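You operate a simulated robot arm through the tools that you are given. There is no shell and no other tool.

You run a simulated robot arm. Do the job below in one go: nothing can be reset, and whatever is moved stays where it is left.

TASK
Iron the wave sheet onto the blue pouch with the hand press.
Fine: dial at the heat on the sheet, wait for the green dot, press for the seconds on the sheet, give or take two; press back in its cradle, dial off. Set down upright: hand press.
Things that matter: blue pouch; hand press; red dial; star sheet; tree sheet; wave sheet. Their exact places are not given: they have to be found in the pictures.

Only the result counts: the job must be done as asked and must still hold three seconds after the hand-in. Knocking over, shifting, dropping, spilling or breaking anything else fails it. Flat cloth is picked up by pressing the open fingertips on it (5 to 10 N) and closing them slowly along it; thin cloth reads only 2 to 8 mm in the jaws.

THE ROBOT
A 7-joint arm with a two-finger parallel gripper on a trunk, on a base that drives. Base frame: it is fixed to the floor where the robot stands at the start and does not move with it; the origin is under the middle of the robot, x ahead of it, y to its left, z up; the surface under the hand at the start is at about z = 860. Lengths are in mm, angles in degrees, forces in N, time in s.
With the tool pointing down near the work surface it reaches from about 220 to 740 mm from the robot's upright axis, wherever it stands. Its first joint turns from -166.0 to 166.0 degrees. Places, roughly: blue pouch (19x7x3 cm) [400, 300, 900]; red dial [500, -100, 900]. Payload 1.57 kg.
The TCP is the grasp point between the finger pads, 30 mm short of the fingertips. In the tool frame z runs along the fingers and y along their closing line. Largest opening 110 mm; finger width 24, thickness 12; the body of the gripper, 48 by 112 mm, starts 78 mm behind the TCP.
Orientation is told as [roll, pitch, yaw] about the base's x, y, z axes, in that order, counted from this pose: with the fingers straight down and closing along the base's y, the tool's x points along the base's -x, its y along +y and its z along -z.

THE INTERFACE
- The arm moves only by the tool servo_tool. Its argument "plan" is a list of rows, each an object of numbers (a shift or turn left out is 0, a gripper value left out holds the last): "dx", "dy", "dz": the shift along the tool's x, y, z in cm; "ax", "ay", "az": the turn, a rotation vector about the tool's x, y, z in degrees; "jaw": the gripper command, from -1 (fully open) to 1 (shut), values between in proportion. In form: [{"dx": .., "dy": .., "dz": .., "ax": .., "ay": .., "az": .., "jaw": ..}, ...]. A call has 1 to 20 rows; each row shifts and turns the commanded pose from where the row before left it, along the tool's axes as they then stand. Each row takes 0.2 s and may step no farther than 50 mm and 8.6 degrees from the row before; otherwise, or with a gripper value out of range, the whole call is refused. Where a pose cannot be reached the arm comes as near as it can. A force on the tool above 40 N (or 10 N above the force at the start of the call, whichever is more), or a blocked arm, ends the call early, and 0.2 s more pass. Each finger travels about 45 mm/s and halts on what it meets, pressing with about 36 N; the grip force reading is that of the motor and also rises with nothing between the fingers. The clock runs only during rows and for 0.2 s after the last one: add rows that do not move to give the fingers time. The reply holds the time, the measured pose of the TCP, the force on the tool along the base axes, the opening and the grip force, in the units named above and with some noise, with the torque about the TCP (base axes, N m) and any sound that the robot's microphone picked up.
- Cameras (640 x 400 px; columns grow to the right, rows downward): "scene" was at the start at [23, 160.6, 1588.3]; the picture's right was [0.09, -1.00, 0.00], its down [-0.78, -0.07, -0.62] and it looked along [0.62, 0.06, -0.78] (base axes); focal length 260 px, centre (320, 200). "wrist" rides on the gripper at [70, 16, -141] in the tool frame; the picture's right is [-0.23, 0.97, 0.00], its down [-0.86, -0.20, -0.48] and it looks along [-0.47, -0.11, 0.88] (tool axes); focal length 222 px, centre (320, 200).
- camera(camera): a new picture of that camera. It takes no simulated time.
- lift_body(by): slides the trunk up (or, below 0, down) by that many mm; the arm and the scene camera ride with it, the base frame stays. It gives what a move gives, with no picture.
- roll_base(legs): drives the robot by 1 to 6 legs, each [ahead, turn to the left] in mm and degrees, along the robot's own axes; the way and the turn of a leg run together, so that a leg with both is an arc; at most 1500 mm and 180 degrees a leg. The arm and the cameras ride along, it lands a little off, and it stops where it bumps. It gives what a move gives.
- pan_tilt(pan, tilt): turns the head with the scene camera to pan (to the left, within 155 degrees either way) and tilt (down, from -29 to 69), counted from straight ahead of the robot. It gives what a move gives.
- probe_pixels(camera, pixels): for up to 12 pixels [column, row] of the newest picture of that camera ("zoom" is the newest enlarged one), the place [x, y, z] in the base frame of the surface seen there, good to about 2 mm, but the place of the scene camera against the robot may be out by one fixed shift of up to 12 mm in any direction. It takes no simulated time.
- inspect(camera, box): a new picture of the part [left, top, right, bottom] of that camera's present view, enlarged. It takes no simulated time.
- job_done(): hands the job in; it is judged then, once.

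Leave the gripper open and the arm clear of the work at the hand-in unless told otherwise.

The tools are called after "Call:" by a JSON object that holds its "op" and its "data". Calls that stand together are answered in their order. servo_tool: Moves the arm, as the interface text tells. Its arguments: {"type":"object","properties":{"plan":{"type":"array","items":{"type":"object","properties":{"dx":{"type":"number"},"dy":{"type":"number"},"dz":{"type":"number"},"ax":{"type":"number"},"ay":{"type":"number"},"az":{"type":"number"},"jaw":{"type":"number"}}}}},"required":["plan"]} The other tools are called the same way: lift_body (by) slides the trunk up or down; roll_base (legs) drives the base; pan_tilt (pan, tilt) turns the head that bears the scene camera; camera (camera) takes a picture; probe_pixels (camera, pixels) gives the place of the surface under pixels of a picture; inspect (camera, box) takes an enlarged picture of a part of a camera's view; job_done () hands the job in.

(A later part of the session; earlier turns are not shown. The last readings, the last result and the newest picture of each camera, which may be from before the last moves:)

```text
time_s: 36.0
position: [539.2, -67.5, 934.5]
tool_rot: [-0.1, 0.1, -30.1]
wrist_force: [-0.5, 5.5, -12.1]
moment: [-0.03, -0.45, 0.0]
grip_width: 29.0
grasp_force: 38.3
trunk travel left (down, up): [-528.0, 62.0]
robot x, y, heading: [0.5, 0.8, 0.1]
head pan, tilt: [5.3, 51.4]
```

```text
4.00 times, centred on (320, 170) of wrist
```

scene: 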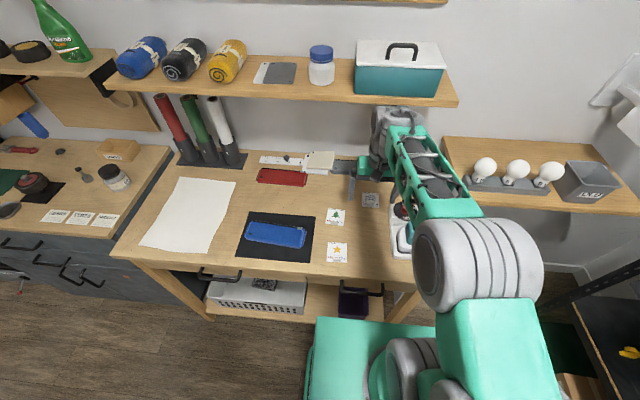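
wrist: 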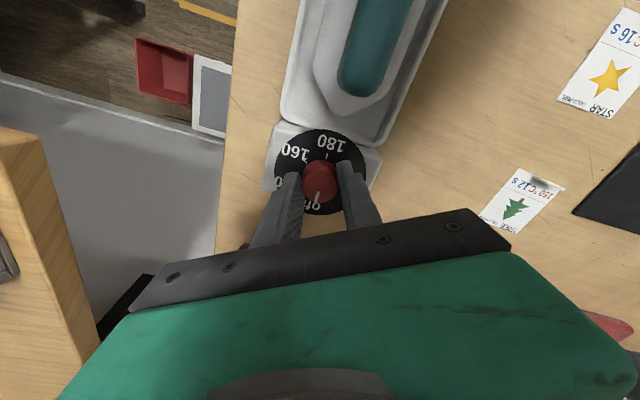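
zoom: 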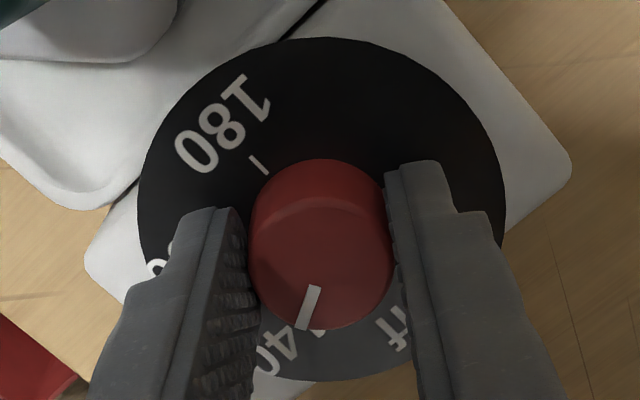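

Pointer appears near the 140 tick. I release to about 50 mm and rise a little to read it.

Call:
{"op": "servo_tool", "data": {"plan": [{"jaw": 0.4}, {"jaw": 0.1}, {}, {"dz": -2}, {"dz": -3}, {}]}}

Call:
{"op": "inspect", "data": {"camera": "wrist", "box": [270, 110, 370, 200]}}

Call:
{"op": "inspect", "data": {"camera": "scene", "box": [370, 190, 440, 270]}}

```text
time_s: 37.4
position: [537.9, -68.6, 985.9]
tool_rot: [0.1, 0.1, -30.0]
wrist_force: [0.2, 0.2, 0.1]
moment: [0.0, 0.0, 0.01]
grip_width: 49.2
grasp_force: 0.0
trunk travel left (down, up): [-528.0, 62.0]
robot x, y, heading: [4.3, 2.1, 0.0]
head pan, tilt: [5.3, 51.4]
```

```text
4.44 times, centred on (320, 155) of wrist
```

zoom: 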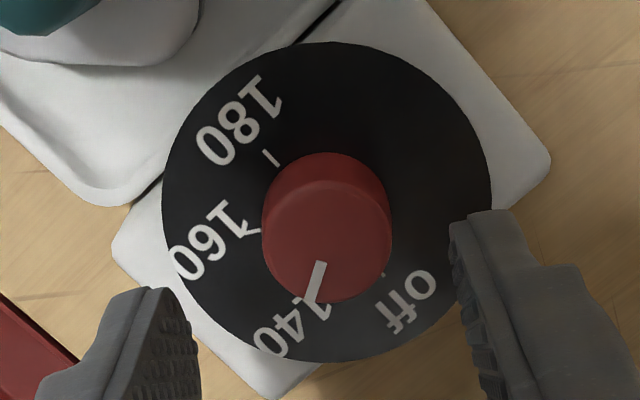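

```text
5.00 times, centred on (405, 230) of scene
```

zoom: 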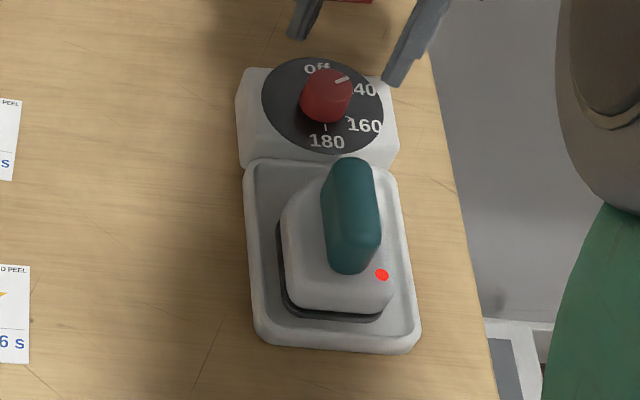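

The press dot is now red (heating) and the pointer is at 140. While it heats I straighten the hand and go look at the press handle.

Call:
{"op": "servo_tool", "data": {"plan": [{"dz": -3}, {"dz": -3, "az": -7.5}, {"az": -7.5}, {"az": -7.5}, {"az": -7.5}, {"dx": 4.4, "dy": 0.4}, {"dx": 4.4, "dy": 0.4}, {"dx": 4.4, "dy": 0.4}, {"dx": 4.4, "dy": 0.4, "jaw": -0.3}, {}, {}]}}

Call:
{"op": "camera", "data": {"camera": "wrist"}}

Call:
{"op": "inspect", "data": {"camera": "wrist", "box": [260, 130, 380, 230]}}

```text
time_s: 39.8
position: [363.1, -47.8, 1047.5]
tool_rot: [-0.1, 0.0, 0.1]
wrist_force: [0.7, 0.0, 1.1]
moment: [0.0, 0.02, -0.02]
grip_width: 71.1
grasp_force: 0.1
trunk travel left (down, up): [-528.0, 62.0]
robot x, y, heading: [-3.3, 1.0, -0.0]
head pan, tilt: [5.3, 51.4]
```

```text
taken
```

wrist: 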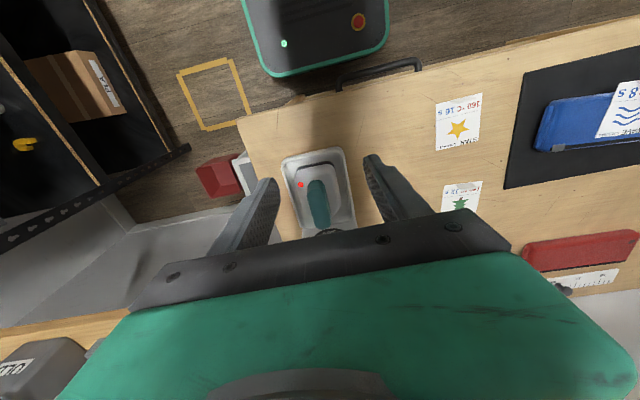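

```text
4.00 times, centred on (320, 180) of wrist
```

zoom: 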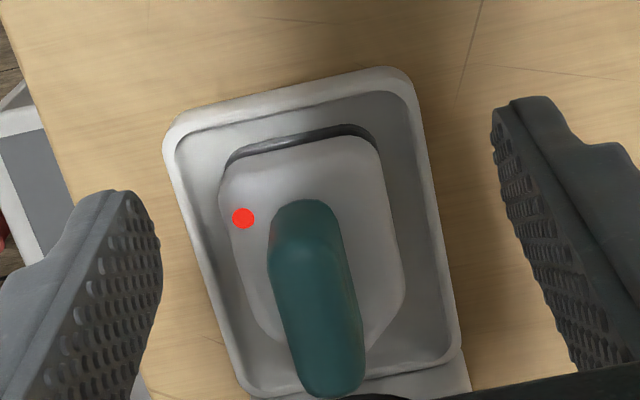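

I probe the press body and handle geometry.

Call:
{"op": "probe_pixels", "data": {"camera": "zoom", "pixels": [[305, 215], [285, 260], [340, 250], [310, 290], [335, 385], [290, 350], [360, 340], [235, 160], [365, 145], [400, 280], [225, 180], [255, 320]]}}

Call:
{"op": "probe_pixels", "data": {"camera": "zoom", "pixels": [[300, 140], [260, 180], [380, 200], [375, 300], [305, 240], [345, 300], [205, 150], [195, 200], [250, 380], [420, 200], [350, 110], [330, 350]]}}

```text
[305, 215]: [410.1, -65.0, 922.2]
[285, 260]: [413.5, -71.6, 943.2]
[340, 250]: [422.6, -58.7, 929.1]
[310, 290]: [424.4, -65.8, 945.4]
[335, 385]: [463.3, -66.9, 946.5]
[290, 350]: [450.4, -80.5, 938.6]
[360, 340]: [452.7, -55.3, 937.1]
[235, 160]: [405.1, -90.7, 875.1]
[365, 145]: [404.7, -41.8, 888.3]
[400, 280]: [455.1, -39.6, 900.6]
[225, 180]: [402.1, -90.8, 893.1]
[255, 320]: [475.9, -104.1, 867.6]
```

```text
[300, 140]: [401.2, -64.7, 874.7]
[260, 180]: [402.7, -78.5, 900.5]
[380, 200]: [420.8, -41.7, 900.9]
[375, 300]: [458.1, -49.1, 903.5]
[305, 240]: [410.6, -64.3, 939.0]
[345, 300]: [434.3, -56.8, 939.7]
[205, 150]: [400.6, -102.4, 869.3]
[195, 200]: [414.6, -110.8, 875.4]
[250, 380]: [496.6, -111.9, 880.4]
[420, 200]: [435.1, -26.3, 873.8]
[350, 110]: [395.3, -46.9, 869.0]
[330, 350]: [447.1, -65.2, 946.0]
```

Handle: top z≈946, ~24 mm thick, lying along x at about −6°, body top z≈902, body ~50 mm wide. I move ahead a bit to see the body's far end and to let the time run for heating.

Call:
{"op": "servo_tool", "data": {"plan": [{"dx": -4.2, "dz": -1}, {"dx": -4.2}, {"dx": -2}, {}, {}]}}

Call:
{"op": "inspect", "data": {"camera": "wrist", "box": [265, 100, 365, 200]}}

```text
time_s: 41.0
position: [469.2, -49.3, 1054.8]
tool_rot: [-0.1, 0.1, 0.0]
wrist_force: [0.4, -0.5, 0.6]
moment: [0.04, -0.02, 0.0]
grip_width: 71.6
grasp_force: 0.1
trunk travel left (down, up): [-528.0, 62.0]
robot x, y, heading: [4.5, -1.3, -0.3]
head pan, tilt: [5.3, 51.4]
```

```text
4.00 times, centred on (315, 150) of wrist
```

zoom: 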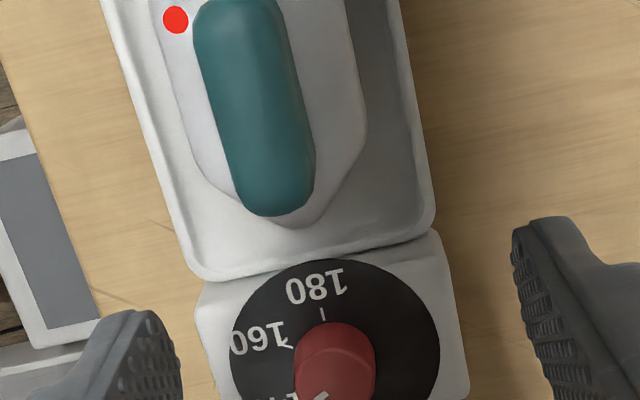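

Call:
{"op": "probe_pixels", "data": {"camera": "zoom", "pixels": [[250, 60], [280, 205], [210, 50], [295, 70], [300, 215], [290, 225], [360, 115], [350, 50], [200, 165], [335, 180], [235, 190], [240, 130]]}}

Call:
{"op": "inspect", "data": {"camera": "wrist", "box": [255, 80, 375, 180]}}

Call:
{"op": "probe_pixels", "data": {"camera": "zoom", "pixels": [[310, 250], [345, 300], [330, 280], [300, 150], [280, 60], [215, 60], [370, 60], [225, 150], [385, 150], [270, 190], [290, 120], [325, 200]]}}

```text
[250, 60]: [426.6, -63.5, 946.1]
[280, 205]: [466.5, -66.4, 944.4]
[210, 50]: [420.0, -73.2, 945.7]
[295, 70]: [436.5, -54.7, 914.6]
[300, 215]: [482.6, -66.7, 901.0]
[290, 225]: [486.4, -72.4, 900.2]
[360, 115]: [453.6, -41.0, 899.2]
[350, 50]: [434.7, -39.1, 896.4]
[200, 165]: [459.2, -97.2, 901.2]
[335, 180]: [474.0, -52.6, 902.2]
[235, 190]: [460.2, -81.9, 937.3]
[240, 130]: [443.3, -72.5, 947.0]
```

```text
4.00 times, centred on (315, 130) of wrist
```

zoom: 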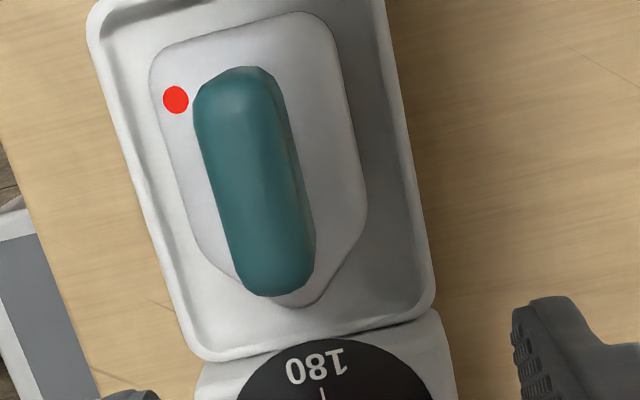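

```text
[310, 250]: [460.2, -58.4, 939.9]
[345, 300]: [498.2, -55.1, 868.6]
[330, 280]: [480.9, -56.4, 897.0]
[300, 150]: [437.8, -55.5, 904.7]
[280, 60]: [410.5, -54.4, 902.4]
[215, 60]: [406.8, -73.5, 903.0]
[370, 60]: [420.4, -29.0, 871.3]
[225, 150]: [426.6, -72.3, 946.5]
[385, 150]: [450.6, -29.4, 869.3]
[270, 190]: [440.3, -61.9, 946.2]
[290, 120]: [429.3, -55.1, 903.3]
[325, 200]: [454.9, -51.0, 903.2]
```

Body: x 400→488, about 56 wide; handle centre ≈ (441, −67). The dot is still red. I position the open hand above the handle, turned to −6.3°.

Call:
{"op": "servo_tool", "data": {"plan": [{"dx": 2.8, "dy": -1.77}, {"az": 6.3}, {"dz": 3}, {"dz": 2}, {}, {}, {}, {}, {}, {}]}}

Call:
{"op": "camera", "data": {"camera": "wrist"}}

Call:
{"op": "inspect", "data": {"camera": "scene", "box": [370, 190, 440, 270]}}

```text
time_s: 43.2
position: [439.4, -70.3, 1005.0]
tool_rot: [-0.1, -0.1, -6.4]
wrist_force: [0.5, 0.0, 0.3]
moment: [0.0, 0.01, 0.0]
grip_width: 71.5
grasp_force: 0.1
trunk travel left (down, up): [-528.0, 62.0]
robot x, y, heading: [0.9, 0.2, -0.1]
head pan, tilt: [5.3, 51.4]
```

```text
taken
```

wrist: 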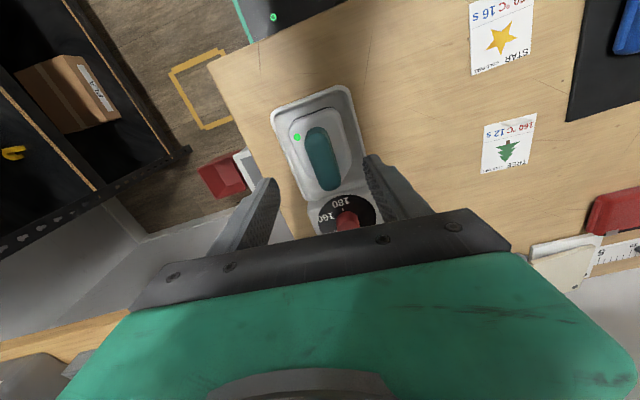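

```text
5.00 times, centred on (405, 230) of scene
```

zoom: 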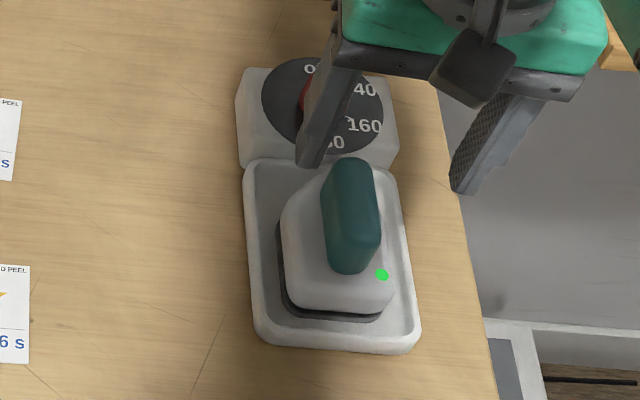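

The dot is green. The handle sits centred between the fingers. Lower to z≈937 and close onto the handle.

Call:
{"op": "servo_tool", "data": {"plan": [{"dz": 2.5}, {"dz": 2.5}, {"dz": 1.7}, {}, {"jaw": 0.1}, {"jaw": 0.3}, {"jaw": 0.5}, {"jaw": 0.7}, {}, {}]}}

Call:
{"op": "camera", "data": {"camera": "wrist"}}

```text
time_s: 45.4
position: [437.4, -69.2, 939.5]
tool_rot: [0.0, 0.0, -6.3]
wrist_force: [1.0, 1.1, 1.2]
moment: [-0.01, -0.04, -0.04]
grip_width: 23.7
grasp_force: 36.0
trunk travel left (down, up): [-528.0, 62.0]
robot x, y, heading: [1.0, 0.7, 0.2]
head pan, tilt: [5.3, 51.4]
```

```text
taken
```

wrist: 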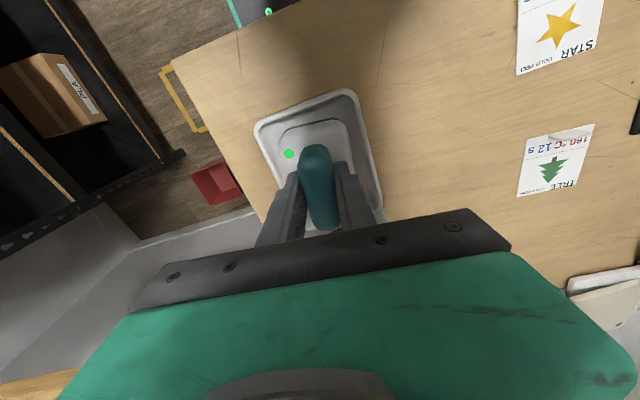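

Handle held (23.7 mm, 36 N). Firm the grip and lift straight up 7 cm.

Call:
{"op": "servo_tool", "data": {"plan": [{"jaw": 1}, {}, {"dz": -1}, {"dz": -2}, {"dz": -4}, {}]}}

Call:
{"op": "camera", "data": {"camera": "wrist"}}

Call:
{"op": "camera", "data": {"camera": "scene"}}

```text
time_s: 46.8
position: [440.8, -67.9, 1008.8]
tool_rot: [0.0, -0.1, -6.3]
wrist_force: [0.3, 0.7, -2.7]
moment: [0.0, -0.01, 0.0]
grip_width: 24.0
grasp_force: 35.4
trunk travel left (down, up): [-528.0, 62.0]
robot x, y, heading: [-1.4, -0.6, 0.2]
head pan, tilt: [5.3, 51.4]
```

```text
taken
```

wrist: 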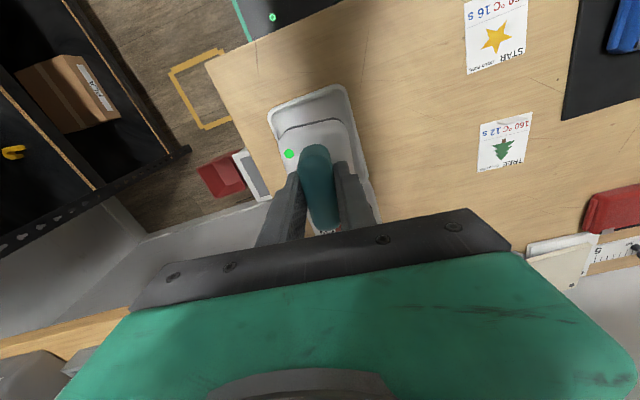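

```text
taken
```

scene: 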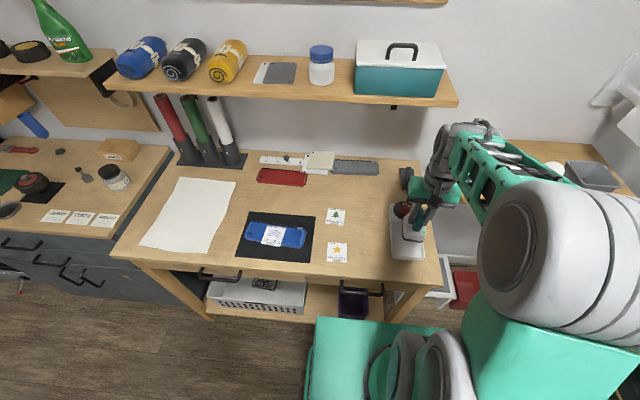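

The press is lifted, light (~3 N), still green. I check how the press sits in the hand.

Call:
{"op": "inspect", "data": {"camera": "wrist", "box": [260, 110, 380, 230]}}

Call:
{"op": "probe_pixels", "data": {"camera": "wrist", "pixels": [[285, 140], [310, 122], [344, 126], [348, 145], [354, 162], [313, 147], [318, 170], [280, 132], [338, 121], [320, 190], [283, 158], [286, 170]]}}

```text
3.33 times, centred on (320, 170) of wrist
```

zoom: 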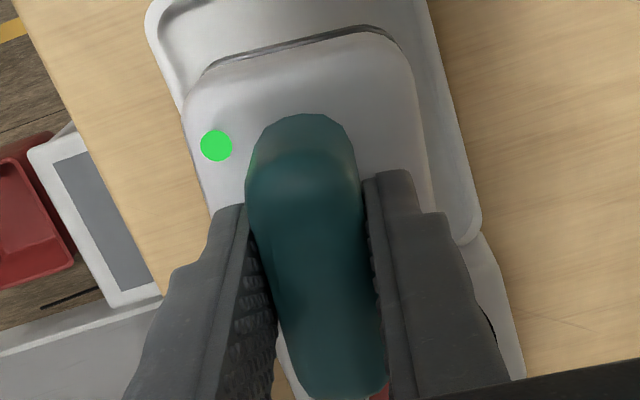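

```text
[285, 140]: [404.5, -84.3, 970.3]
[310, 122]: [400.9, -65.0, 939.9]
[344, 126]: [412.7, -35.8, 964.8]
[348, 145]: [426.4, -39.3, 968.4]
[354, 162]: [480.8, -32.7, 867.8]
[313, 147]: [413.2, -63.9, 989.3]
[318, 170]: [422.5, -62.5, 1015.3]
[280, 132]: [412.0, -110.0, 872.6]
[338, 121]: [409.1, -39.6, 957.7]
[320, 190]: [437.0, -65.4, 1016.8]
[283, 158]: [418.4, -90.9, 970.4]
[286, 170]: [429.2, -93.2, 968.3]
```

Press is held square and centred. I raise 3 cm more and rotate −90° (yaw −6.3 → +83.7) so its long side will lie along the pouch.

Call:
{"op": "servo_tool", "data": {"plan": [{"dz": -3}, {"az": -8.2}, {"az": -8.2}, {"az": -8.2}, {"az": -8.2}, {"az": -8.2}, {"az": -8.2}, {"az": -8.2}, {"az": -8.2}, {"az": -8.2}, {"az": -8.2}, {"az": -8.0}, {}]}}

Call:
{"op": "servo_tool", "data": {"plan": [{"dx": -4.085, "dy": 0.644}, {"dx": -4.085, "dy": 0.644}, {"dx": -4.085, "dy": 0.644}, {"dx": -4.085, "dy": 0.644}, {"dx": -4.085, "dy": 0.644}, {"dx": -4.085, "dy": 0.644}, {"dx": -4.085, "dy": 0.644}, {"dx": -4.085, "dy": 0.644}, {"dx": -4.085, "dy": 0.644}, {"dx": -4.085, "dy": 0.644}, {}, {}]}}

Call:
{"op": "camera", "data": {"camera": "wrist"}}

Call:
{"op": "camera", "data": {"camera": "scene"}}

```text
time_s: 49.6
position: [438.3, -69.5, 1037.7]
tool_rot: [-0.1, -0.1, 83.8]
wrist_force: [0.1, 0.6, -3.2]
moment: [-0.02, 0.0, 0.02]
grip_width: 23.7
grasp_force: 36.1
trunk travel left (down, up): [-528.0, 62.0]
robot x, y, heading: [-1.3, 1.0, -0.0]
head pan, tilt: [5.3, 51.4]
```

```text
time_s: 52.2
position: [418.3, 346.0, 1039.5]
tool_rot: [0.0, 0.1, 83.7]
wrist_force: [-0.1, -0.3, -3.7]
moment: [0.03, 0.02, 0.01]
grip_width: 24.1
grasp_force: 36.2
trunk travel left (down, up): [-528.0, 62.0]
robot x, y, heading: [1.8, -1.8, 0.1]
head pan, tilt: [5.3, 51.4]
```

```text
taken
```

wrist: 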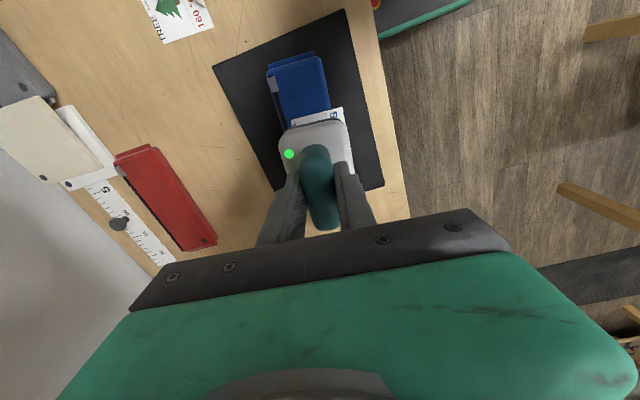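

```text
taken
```

scene: 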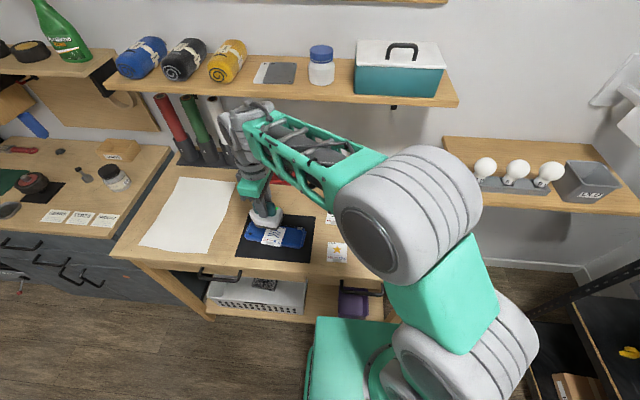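

Over the pouch. I lower to about 15 mm above and check alignment with the sheet, zipper and tab.

Call:
{"op": "servo_tool", "data": {"plan": [{"dz": 2.5}, {"dz": 2.5}, {"dz": 1.2}, {}, {}]}}

Call:
{"op": "inspect", "data": {"camera": "wrist", "box": [240, 40, 380, 220]}}

Call:
{"op": "inspect", "data": {"camera": "scene", "box": [230, 190, 326, 260]}}

```text
time_s: 53.4
position: [419.7, 343.5, 977.4]
tool_rot: [0.0, -0.1, 83.7]
wrist_force: [0.3, -0.4, -3.7]
moment: [0.01, -0.02, 0.02]
grip_width: 23.5
grasp_force: 36.1
trunk travel left (down, up): [-528.0, 62.0]
robot x, y, heading: [-3.2, 0.0, 0.1]
head pan, tilt: [5.3, 51.4]
```

```text
2.22 times, centred on (310, 130) of wrist
```

zoom: 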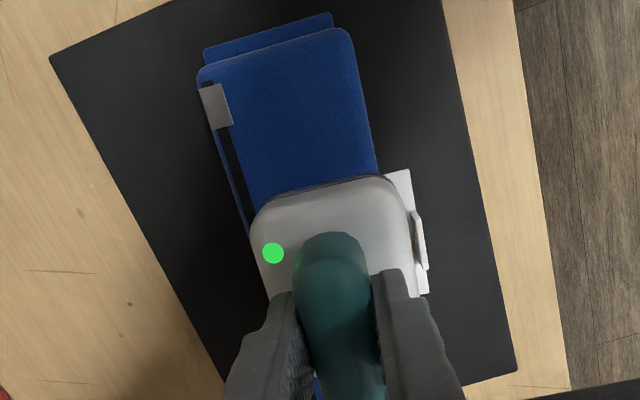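

```text
5.71 times, centred on (278, 225) of scene
```

zoom: 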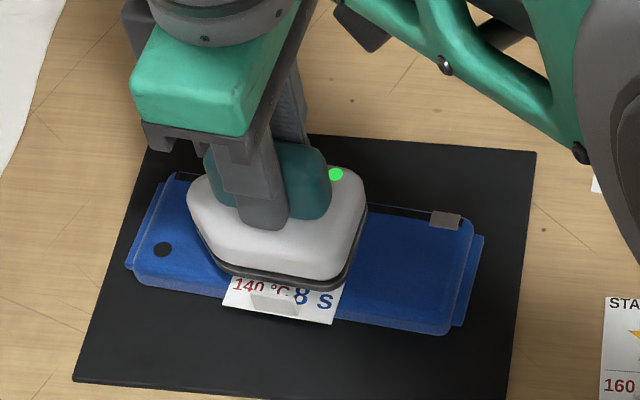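

Alignment looks right: strip with text and tab stays free. I probe the press body edges for confirmation.

Call:
{"op": "inspect", "data": {"camera": "wrist", "box": [280, 90, 350, 160]}}

Call:
{"op": "probe_pixels", "data": {"camera": "wrist", "pixels": [[281, 140], [286, 160], [284, 150], [350, 145], [352, 155], [354, 140], [347, 130], [313, 123], [330, 121], [276, 139], [279, 145], [353, 117]]}}

```text
5.71 times, centred on (315, 125) of wrist
```

zoom: 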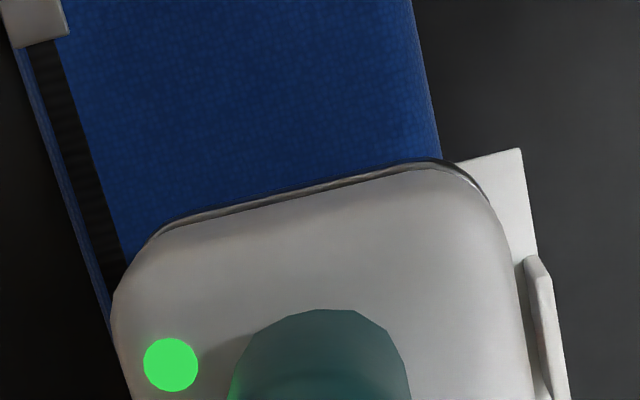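

```text
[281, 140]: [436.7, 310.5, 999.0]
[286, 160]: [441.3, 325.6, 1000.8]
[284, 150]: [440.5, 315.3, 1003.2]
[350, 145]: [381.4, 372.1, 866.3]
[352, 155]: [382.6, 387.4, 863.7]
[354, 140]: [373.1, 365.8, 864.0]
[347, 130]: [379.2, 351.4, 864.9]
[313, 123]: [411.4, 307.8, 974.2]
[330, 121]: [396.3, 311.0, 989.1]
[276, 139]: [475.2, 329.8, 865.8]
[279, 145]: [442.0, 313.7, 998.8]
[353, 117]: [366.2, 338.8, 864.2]
```

The wrist picture was stale; I probe the new zoom instead.

Call:
{"op": "probe_pixels", "data": {"camera": "zoom", "pixels": [[118, 310], [125, 360], [515, 290], [520, 350], [300, 190], [180, 222], [490, 210], [545, 300], [105, 250], [112, 300], [520, 200], [430, 165]]}}

```text
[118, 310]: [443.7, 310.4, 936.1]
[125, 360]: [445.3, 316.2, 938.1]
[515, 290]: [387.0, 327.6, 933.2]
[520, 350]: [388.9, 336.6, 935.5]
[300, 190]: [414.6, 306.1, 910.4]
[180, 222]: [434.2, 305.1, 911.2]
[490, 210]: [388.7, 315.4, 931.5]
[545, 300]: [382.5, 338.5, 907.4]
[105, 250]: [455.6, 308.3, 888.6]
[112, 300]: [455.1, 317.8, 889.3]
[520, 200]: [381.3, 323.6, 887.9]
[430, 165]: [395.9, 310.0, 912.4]
```

The sole will cover x≈389–447.5, just short of the zipper (449) and clear of the tab (382). Dot is green. I descend most of the gap, then feel for contact.

Call:
{"op": "servo_tool", "data": {"plan": [{"dz": 0.8}, {"dz": 0.5}, {}, {}]}}

Call:
{"op": "inspect", "data": {"camera": "scene", "box": [230, 190, 326, 260]}}

```text
time_s: 54.4
position: [420.1, 343.5, 963.1]
tool_rot: [0.0, 0.0, 83.7]
wrist_force: [-0.2, 0.2, -2.8]
moment: [-0.03, 0.04, 0.0]
grip_width: 23.7
grasp_force: 35.5
trunk travel left (down, up): [-528.0, 62.0]
robot x, y, heading: [-2.2, 1.0, -0.1]
head pan, tilt: [5.3, 51.4]
```

```text
5.71 times, centred on (278, 225) of scene
```

zoom: 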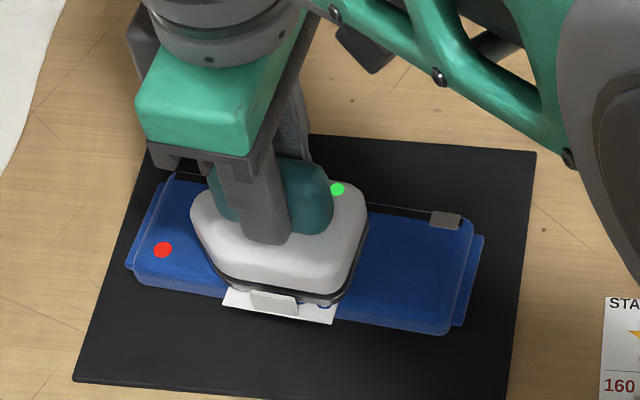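

The pouch's dot has turned red, so the pouch seems to register the press already (t≈54.2). I press on gently to get firm contact.

Call:
{"op": "servo_tool", "data": {"plan": [{"dz": 0.25}, {"dz": 0.2}]}}

Call:
{"op": "inspect", "data": {"camera": "scene", "box": [230, 190, 326, 260]}}

```text
time_s: 55.0
position: [420.0, 344.1, 960.3]
tool_rot: [-0.1, -0.1, 83.7]
wrist_force: [1.1, -0.9, 4.1]
moment: [-0.1, -0.03, -0.07]
grip_width: 23.9
grasp_force: 36.2
trunk travel left (down, up): [-528.0, 62.0]
robot x, y, heading: [4.6, -0.1, 0.0]
head pan, tilt: [5.3, 51.4]
```

```text
5.71 times, centred on (278, 225) of scene
```

zoom: 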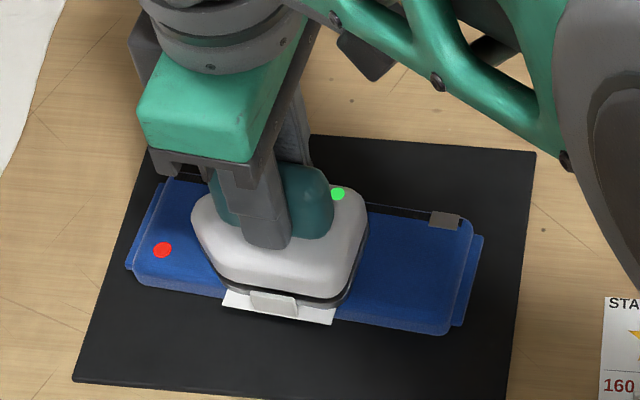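

Contact now (+7 N over baseline). A little more pressure and hold; checking the indicator midway.

Call:
{"op": "servo_tool", "data": {"plan": [{"dz": 0.1}, {}, {}, {}, {}, {}]}}

Call:
{"op": "inspect", "data": {"camera": "scene", "box": [230, 190, 326, 260]}}

```text
time_s: 56.4
position: [419.9, 345.3, 959.1]
tool_rot: [-0.1, -0.1, 83.7]
wrist_force: [1.4, 0.3, 16.6]
moment: [-0.03, -0.08, 0.01]
grip_width: 23.8
grasp_force: 36.5
trunk travel left (down, up): [-528.0, 62.0]
robot x, y, heading: [-1.5, -0.6, -0.1]
head pan, tilt: [5.3, 51.4]
```

```text
5.71 times, centred on (278, 225) of scene
```

zoom: 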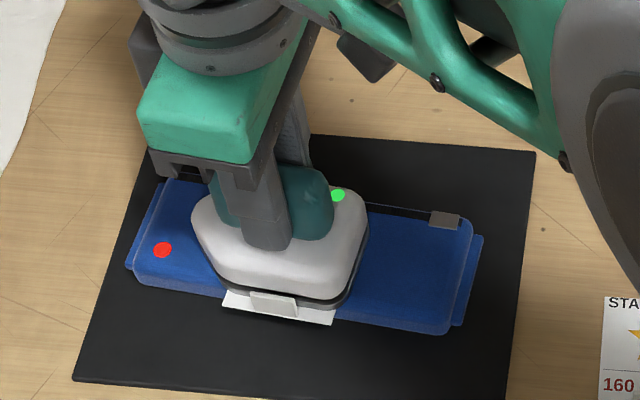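

Force is ~20 N on the sheet; hold until about t=60, then check.

Call:
{"op": "servo_tool", "data": {"plan": [{}, {}, {}, {}, {}, {}, {}, {}, {}, {}, {}, {}, {}, {}, {}, {}, {}, {}]}}

Call:
{"op": "inspect", "data": {"camera": "scene", "box": [230, 190, 326, 260]}}

```text
time_s: 60.2
position: [418.7, 344.5, 957.7]
tool_rot: [-0.1, -0.1, 83.6]
wrist_force: [0.0, -0.1, 22.1]
moment: [-0.08, -0.03, 0.01]
grip_width: 24.0
grasp_force: 35.6
trunk travel left (down, up): [-528.0, 62.0]
robot x, y, heading: [-0.9, -2.5, -0.0]
head pan, tilt: [5.3, 51.4]
```

```text
5.71 times, centred on (278, 225) of scene
```

zoom: 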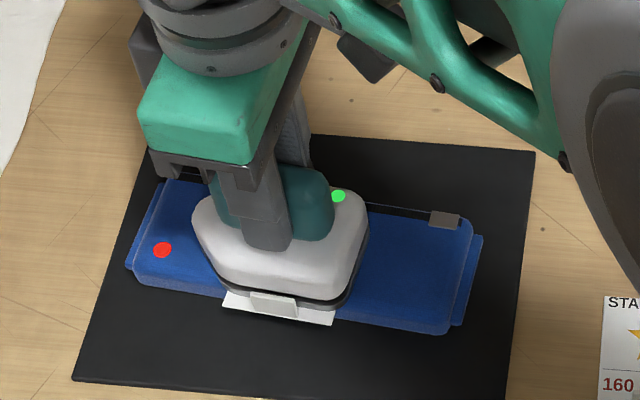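

Holding on until t≈62.4, then lifting straight up (≈8 s contact).

Call:
{"op": "servo_tool", "data": {"plan": [{}, {}, {}, {}, {}, {}, {}, {}, {}, {}, {}, {"dz": -1.5}, {"dz": -3}, {"dz": -3.5}, {}]}}

Call:
{"op": "inspect", "data": {"camera": "scene", "box": [230, 190, 326, 260]}}

Call:
{"op": "camera", "data": {"camera": "wrist"}}

```text
time_s: 63.4
position: [416.4, 343.1, 1037.4]
tool_rot: [0.0, 0.2, 83.8]
wrist_force: [0.0, -0.1, -2.6]
moment: [-0.01, -0.01, 0.01]
grip_width: 23.7
grasp_force: 35.9
trunk travel left (down, up): [-528.0, 62.0]
robot x, y, heading: [3.3, 0.1, 0.1]
head pan, tilt: [5.3, 51.4]
```

```text
5.71 times, centred on (278, 225) of scene
```

zoom: 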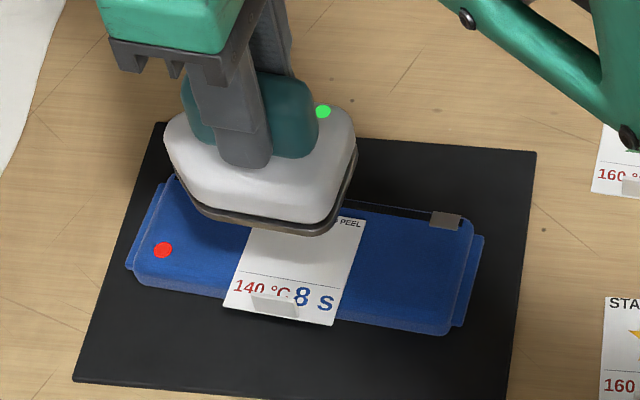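

```text
taken
```

wrist: 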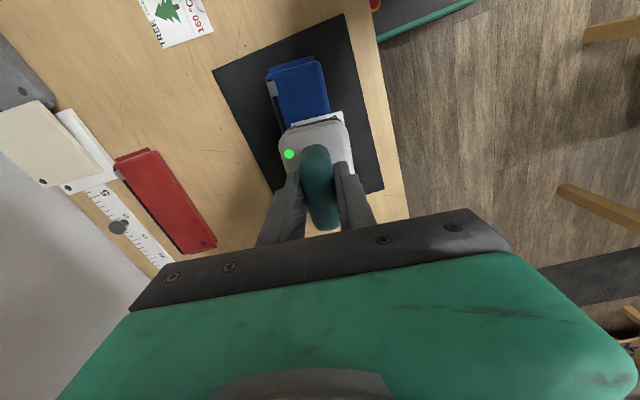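

Lifted at about t=62.7. Now I retrace: back over the cradle and rotate +90°.

Call:
{"op": "servo_tool", "data": {"plan": [{"dx": 4.085, "dy": -0.644}, {"dx": 4.085, "dy": -0.644}, {"dx": 4.085, "dy": -0.644}, {"dx": 4.085, "dy": -0.644}, {"dx": 4.085, "dy": -0.644}, {"dx": 4.085, "dy": -0.644}, {"dx": 4.085, "dy": -0.644}, {"dx": 4.085, "dy": -0.644}, {"dx": 4.085, "dy": -0.644}, {"dx": 4.085, "dy": -0.644}, {}]}}

Call:
{"op": "servo_tool", "data": {"plan": [{"az": 8.2}, {"az": 8.2}, {"az": 8.2}, {"az": 8.2}, {"az": 8.2}, {"az": 8.2}, {"az": 8.2}, {"az": 8.2}, {"az": 8.2}, {"az": 8.2}, {"az": 8.0}, {}, {}]}}

Call:
{"op": "camera", "data": {"camera": "wrist"}}

Call:
{"op": "inspect", "data": {"camera": "scene", "box": [230, 190, 326, 260]}}

```text
time_s: 65.8
position: [436.5, -69.4, 1038.0]
tool_rot: [0.0, 0.0, 83.8]
wrist_force: [-0.2, 0.0, -3.7]
moment: [0.03, 0.0, -0.02]
grip_width: 23.8
grasp_force: 35.8
trunk travel left (down, up): [-528.0, 62.0]
robot x, y, heading: [2.4, -1.6, 0.1]
head pan, tilt: [5.3, 51.4]
```

```text
time_s: 68.6
position: [439.0, -69.5, 1037.6]
tool_rot: [0.1, 0.0, -6.3]
wrist_force: [0.2, 0.1, -3.0]
moment: [0.02, 0.01, -0.02]
grip_width: 23.7
grasp_force: 36.0
trunk travel left (down, up): [-528.0, 62.0]
robot x, y, heading: [-0.9, 0.7, 0.0]
head pan, tilt: [5.3, 51.4]
```

```text
taken
```

wrist: 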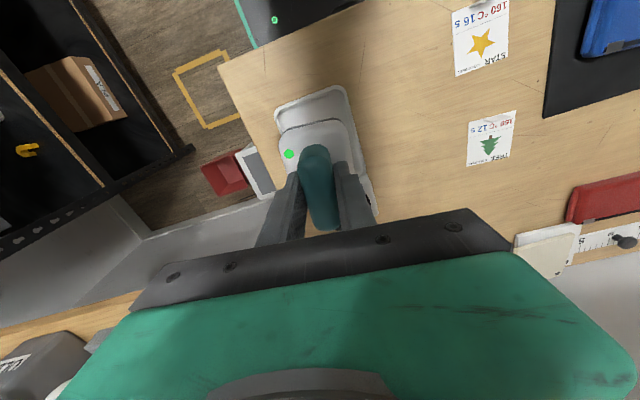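

```text
5.71 times, centred on (278, 225) of scene
```

zoom: 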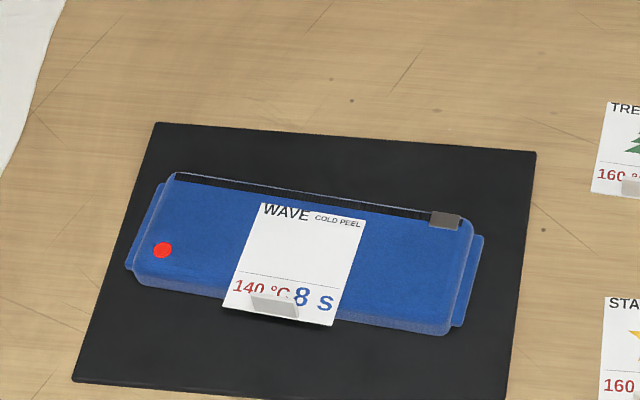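

The waves have left the carrier: the print has transferred, and the pouch's dot is red (hot). Now seat the press: check alignment with the cradle, then lower 8 cm first.

Call:
{"op": "servo_tool", "data": {"plan": [{"dz": 3}, {"dz": 3}, {"dz": 2}, {}, {}]}}

Call:
{"op": "inspect", "data": {"camera": "wrist", "box": [250, 70, 390, 210]}}

Call:
{"op": "inspect", "data": {"camera": "scene", "box": [370, 190, 440, 270]}}

```text
time_s: 69.8
position: [438.4, -73.1, 959.5]
tool_rot: [-0.1, 0.0, -6.3]
wrist_force: [0.3, -0.6, -3.0]
moment: [-0.01, 0.01, 0.03]
grip_width: 23.7
grasp_force: 35.9
trunk travel left (down, up): [-528.0, 62.0]
robot x, y, heading: [0.2, 1.0, -0.2]
head pan, tilt: [5.3, 51.4]
```

```text
2.86 times, centred on (320, 140) of wrist
```

zoom: 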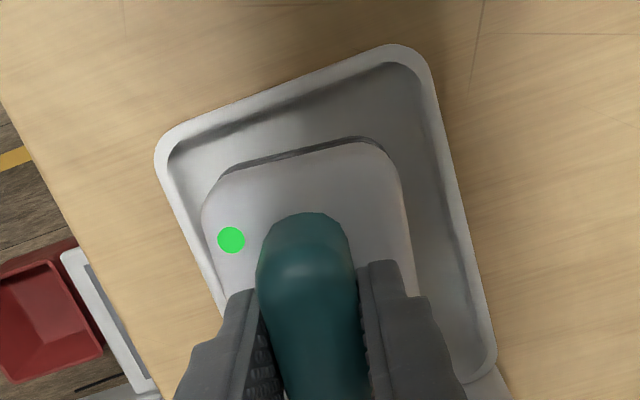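

```text
5.00 times, centred on (405, 230) of scene
```

zoom: 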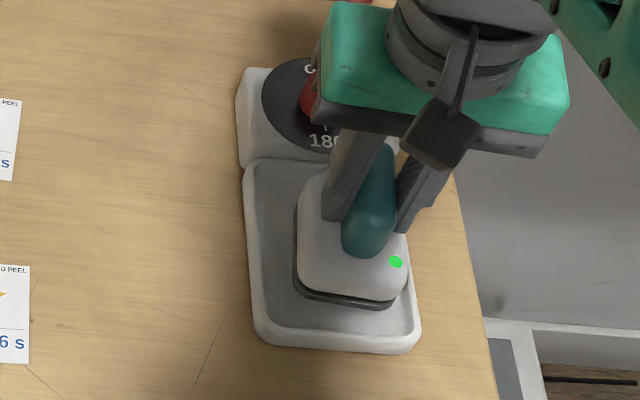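

I compare press edges against the cradle by probing.

Call:
{"op": "inspect", "data": {"camera": "wrist", "box": [250, 70, 390, 210]}}

Call:
{"op": "probe_pixels", "data": {"camera": "zoom", "pixels": [[205, 215], [218, 290], [405, 220], [412, 280], [295, 155], [230, 170], [380, 150], [175, 170], [190, 230], [455, 230], [280, 110], [465, 280]]}}

```text
2.86 times, centred on (320, 140) of wrist
```

zoom: 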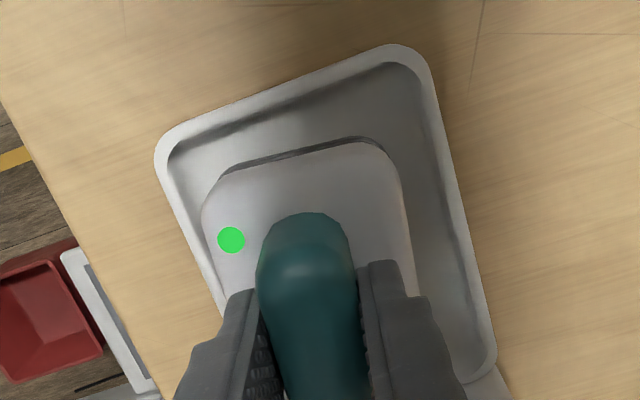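

```text
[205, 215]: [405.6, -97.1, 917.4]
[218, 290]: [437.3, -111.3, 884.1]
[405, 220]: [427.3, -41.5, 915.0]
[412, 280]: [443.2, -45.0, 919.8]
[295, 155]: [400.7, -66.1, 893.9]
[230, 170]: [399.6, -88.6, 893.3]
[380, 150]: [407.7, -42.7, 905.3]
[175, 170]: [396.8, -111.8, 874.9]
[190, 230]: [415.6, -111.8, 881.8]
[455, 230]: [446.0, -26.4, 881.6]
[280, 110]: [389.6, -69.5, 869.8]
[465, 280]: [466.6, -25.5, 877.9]
```

The press is about 3 mm right of its first place; I shift 2.5 mm left and lower until it seats.

Call:
{"op": "servo_tool", "data": {"plan": [{"dy": 0.25}, {"dz": 1.0}, {"dz": 0.5}, {}, {}]}}

Call:
{"op": "servo_tool", "data": {"plan": [{"dz": 0.25}, {}, {}]}}

```text
time_s: 71.0
position: [437.1, -69.8, 941.4]
tool_rot: [0.0, 0.1, -6.3]
wrist_force: [-0.3, 0.7, -3.7]
moment: [-0.03, 0.04, 0.02]
grip_width: 23.7
grasp_force: 35.3
trunk travel left (down, up): [-528.0, 62.0]
robot x, y, heading: [-2.9, 0.5, 0.2]
head pan, tilt: [5.3, 51.4]
```

```text
time_s: 71.8
position: [438.0, -69.2, 939.4]
tool_rot: [0.0, 0.1, -6.3]
wrist_force: [0.3, 0.0, -2.8]
moment: [0.02, 0.0, 0.0]
grip_width: 23.8
grasp_force: 35.5
trunk travel left (down, up): [-528.0, 62.0]
robot x, y, heading: [1.6, -0.4, 0.0]
head pan, tilt: [5.3, 51.4]
```

Not touching yet; lower in small steps.

Call:
{"op": "servo_tool", "data": {"plan": [{"dz": 0.15}, {}, {}]}}

Call:
{"op": "servo_tool", "data": {"plan": [{"dz": 0.1}, {}, {}]}}

```text
time_s: 72.6
position: [439.3, -68.5, 939.8]
tool_rot: [0.0, -0.1, -6.4]
wrist_force: [-1.5, -1.3, 10.1]
moment: [0.04, 0.55, -0.01]
grip_width: 23.9
grasp_force: 35.8
trunk travel left (down, up): [-528.0, 62.0]
robot x, y, heading: [1.5, 1.4, -0.1]
head pan, tilt: [5.3, 51.4]
```

```text
time_s: 73.4
position: [437.1, -68.4, 940.0]
tool_rot: [-0.1, -0.2, -6.3]
wrist_force: [-4.6, -2.4, 20.3]
moment: [0.05, 0.62, 0.04]
grip_width: 24.0
grasp_force: 35.7
trunk travel left (down, up): [-528.0, 62.0]
robot x, y, heading: [5.3, -2.2, 0.0]
head pan, tilt: [5.3, 51.4]
```

Seated (contact force 20 N). Ease 2 mm and open, then rise.

Call:
{"op": "servo_tool", "data": {"plan": [{"dz": -0.2}, {}, {"jaw": 0.4}, {"jaw": 0.1}, {"jaw": -0.2}, {}, {"dz": -1}, {"dz": -3}, {"dz": -4}, {"dz": -3}, {}]}}

Call:
{"op": "camera", "data": {"camera": "wrist"}}

Call:
{"op": "inspect", "data": {"camera": "scene", "box": [370, 190, 440, 270]}}

```text
time_s: 75.8
position: [436.7, -65.3, 1051.2]
tool_rot: [0.0, 0.0, -6.4]
wrist_force: [-0.1, 0.6, -0.7]
moment: [-0.01, -0.01, 0.0]
grip_width: 65.8
grasp_force: 0.1
trunk travel left (down, up): [-528.0, 62.0]
robot x, y, heading: [-2.1, 1.0, -0.1]
head pan, tilt: [5.3, 51.4]
```

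```text
taken
```

wrist: 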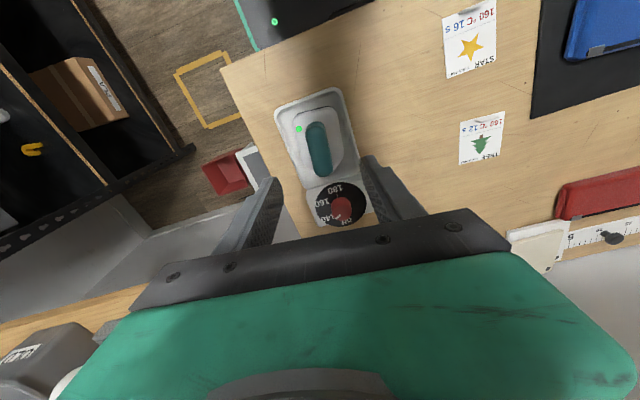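

```text
5.00 times, centred on (405, 230) of scene
```

zoom: 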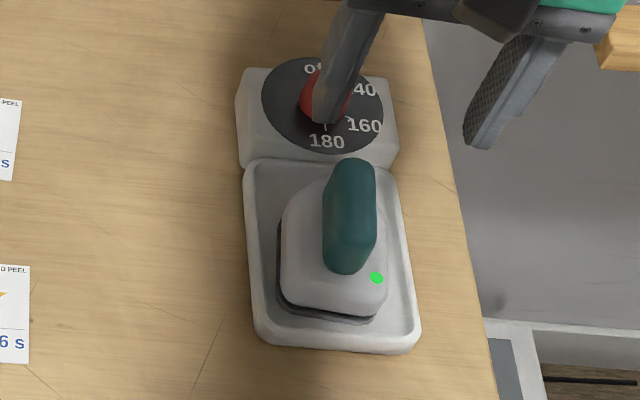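

The press is back in its cradle. Next the dial: go above the knob with the hand at −30°, ready to turn back 60° counter-clockwise.

Call:
{"op": "servo_tool", "data": {"plan": [{"dx": -3.35, "dy": 0.32, "jaw": -0.1}, {"dx": -3.35, "dy": 0.32}, {"dx": -3.35, "dy": 0.32}, {"az": 7.9}, {"az": 7.9}, {"az": 7.9}, {"dz": 3}, {"dz": 3}, {}, {}]}}

Call:
{"op": "inspect", "data": {"camera": "wrist", "box": [270, 110, 370, 200]}}

Call:
{"op": "inspect", "data": {"camera": "scene", "box": [370, 190, 440, 270]}}

```text
time_s: 78.0
position: [538.7, -69.8, 990.2]
tool_rot: [0.0, 0.0, -29.9]
wrist_force: [0.1, 0.5, -0.8]
moment: [-0.03, 0.03, 0.0]
grip_width: 60.5
grasp_force: 0.1
trunk travel left (down, up): [-528.0, 62.0]
robot x, y, heading: [2.7, 2.1, -0.2]
head pan, tilt: [5.3, 51.4]
```

```text
4.44 times, centred on (320, 155) of wrist
```

zoom: 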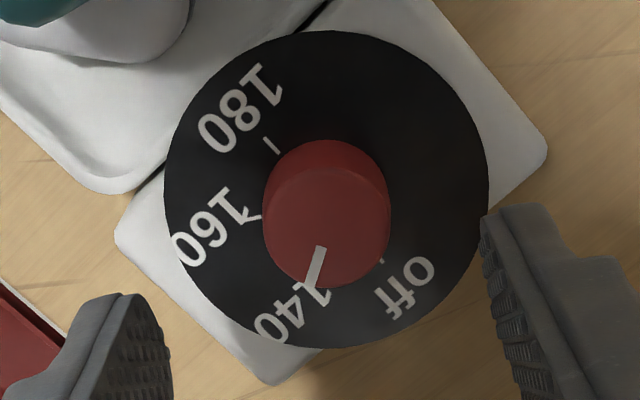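

```text
5.00 times, centred on (405, 230) of scene
```

zoom: 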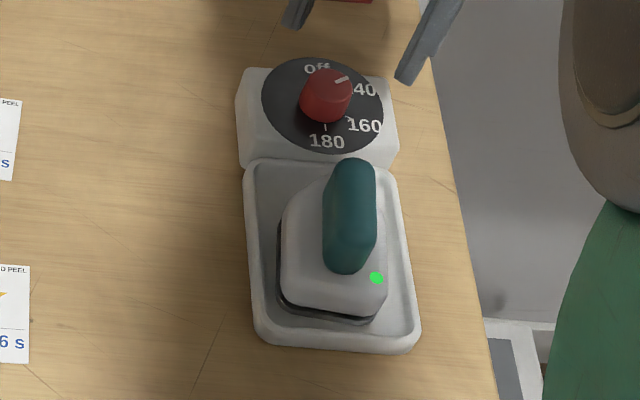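

Well centred on the knob. Lower and close on it.

Call:
{"op": "servo_tool", "data": {"plan": [{"dx": 0.1, "dz": 2}, {"dz": 2}, {"dz": 1.5}, {}, {"jaw": 0.2}, {"jaw": 0.4}, {"jaw": 0.6}, {"jaw": 0.8}, {}, {}]}}

```text
time_s: 80.2
position: [538.7, -67.0, 935.6]
tool_rot: [0.1, 0.0, -29.9]
wrist_force: [5.6, 8.5, -1.7]
moment: [0.21, -0.35, 0.03]
grip_width: 28.7
grasp_force: 39.1
trunk travel left (down, up): [-528.0, 62.0]
robot x, y, heading: [0.6, -0.2, -0.0]
head pan, tilt: [5.3, 51.4]
```

Gripped. Ease the side load by 1.5 mm along +tool y, then turn −60°.

Call:
{"op": "servo_tool", "data": {"plan": [{"dy": 0.15}, {"az": -7.5}, {"az": -7.5}, {"az": -7.5}, {"az": -7.5}, {"az": -7.5}, {"az": -7.5}, {"az": -7.5}, {"az": -7.5}, {}, {}]}}

Call:
{"op": "inspect", "data": {"camera": "wrist", "box": [270, 120, 370, 220]}}

```text
time_s: 82.6
position: [537.9, -70.2, 934.4]
tool_rot: [0.1, -0.1, 29.9]
wrist_force: [-12.0, -24.8, 7.1]
moment: [-0.92, 0.67, -0.01]
grip_width: 29.2
grasp_force: 38.6
trunk travel left (down, up): [-528.0, 62.0]
robot x, y, heading: [-1.8, -1.0, 0.0]
head pan, tilt: [5.3, 51.4]
```

```text
4.00 times, centred on (320, 170) of wrist
```

zoom: 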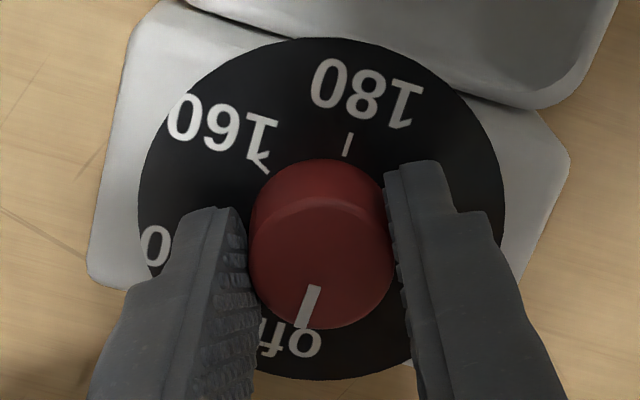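

Turned back; I relieve the side load, release and look.

Call:
{"op": "servo_tool", "data": {"plan": [{"dx": 0.15, "dy": -0.2}, {}, {"jaw": 0.5}, {"jaw": 0.3}, {"jaw": 0.0}, {}, {"dz": -2}, {"dz": -3}, {}]}}

Call:
{"op": "inspect", "data": {"camera": "wrist", "box": [280, 120, 360, 190]}}

Call:
{"op": "inspect", "data": {"camera": "scene", "box": [380, 190, 430, 240]}}

```text
time_s: 84.6
position: [539.1, -67.2, 984.7]
tool_rot: [0.0, 0.0, 30.0]
wrist_force: [-0.1, 0.8, -0.2]
moment: [0.03, 0.02, 0.02]
grip_width: 55.2
grasp_force: 0.0
trunk travel left (down, up): [-528.0, 62.0]
robot x, y, heading: [3.1, 3.5, -0.0]
head pan, tilt: [5.3, 51.4]
```

```text
5.71 times, centred on (320, 155) of wrist
```

zoom: 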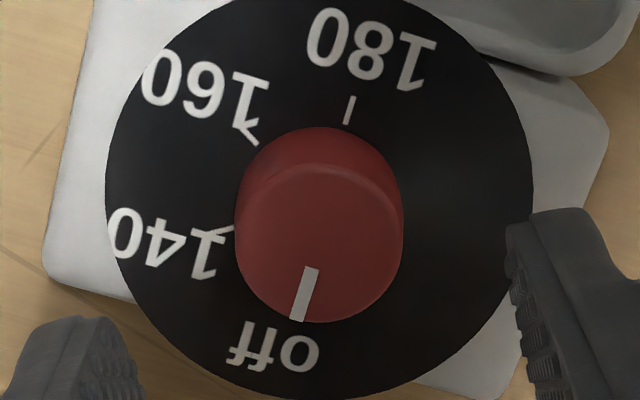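

```text
8.00 times, centred on (405, 215) of scene
```

zoom: 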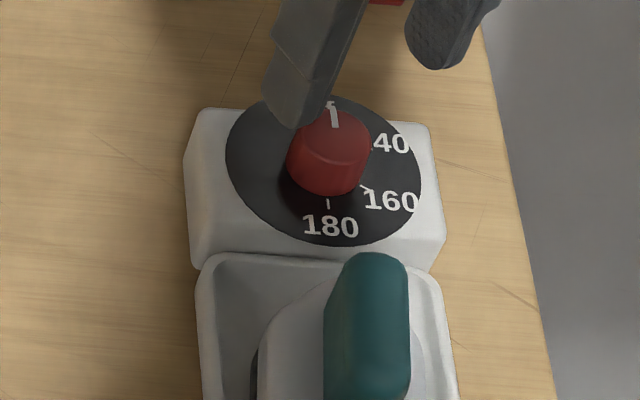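

The pointer matches its starting "off" orientation. I raise the hand and check the pouch's dot and the press.

Call:
{"op": "servo_tool", "data": {"plan": [{"dz": -4}, {"dz": -4, "az": 7.5}, {"az": 7.5}, {"az": 7.5}, {"az": 7.5}, {}, {}]}}

Call:
{"op": "inspect", "data": {"camera": "scene", "box": [370, 190, 440, 270]}}

Call:
{"op": "inspect", "data": {"camera": "scene", "box": [230, 190, 326, 260]}}

```text
time_s: 86.2
position: [539.8, -68.3, 1065.5]
tool_rot: [0.0, 0.0, 0.0]
wrist_force: [0.5, 0.1, -0.2]
moment: [0.02, 0.01, 0.01]
grip_width: 55.0
grasp_force: 0.1
trunk travel left (down, up): [-528.0, 62.0]
robot x, y, heading: [-0.8, 1.6, -0.2]
head pan, tilt: [5.3, 51.4]
```

```text
5.00 times, centred on (405, 230) of scene
```

zoom: 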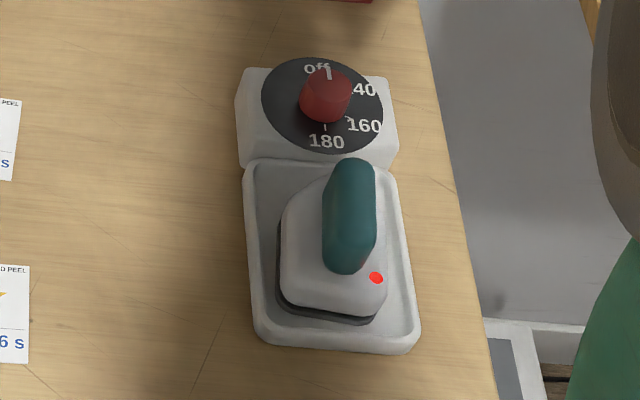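

```text
5.71 times, centred on (278, 225) of scene
```

zoom: 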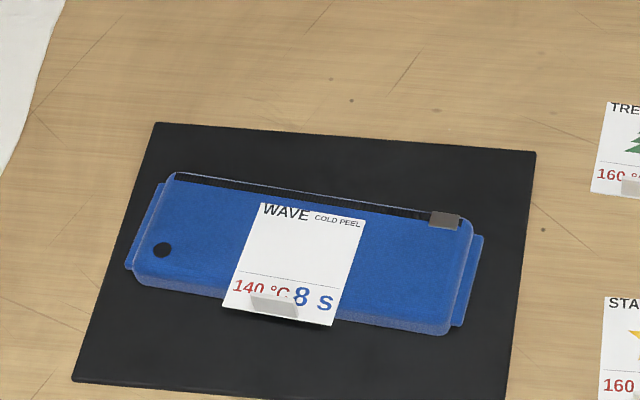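

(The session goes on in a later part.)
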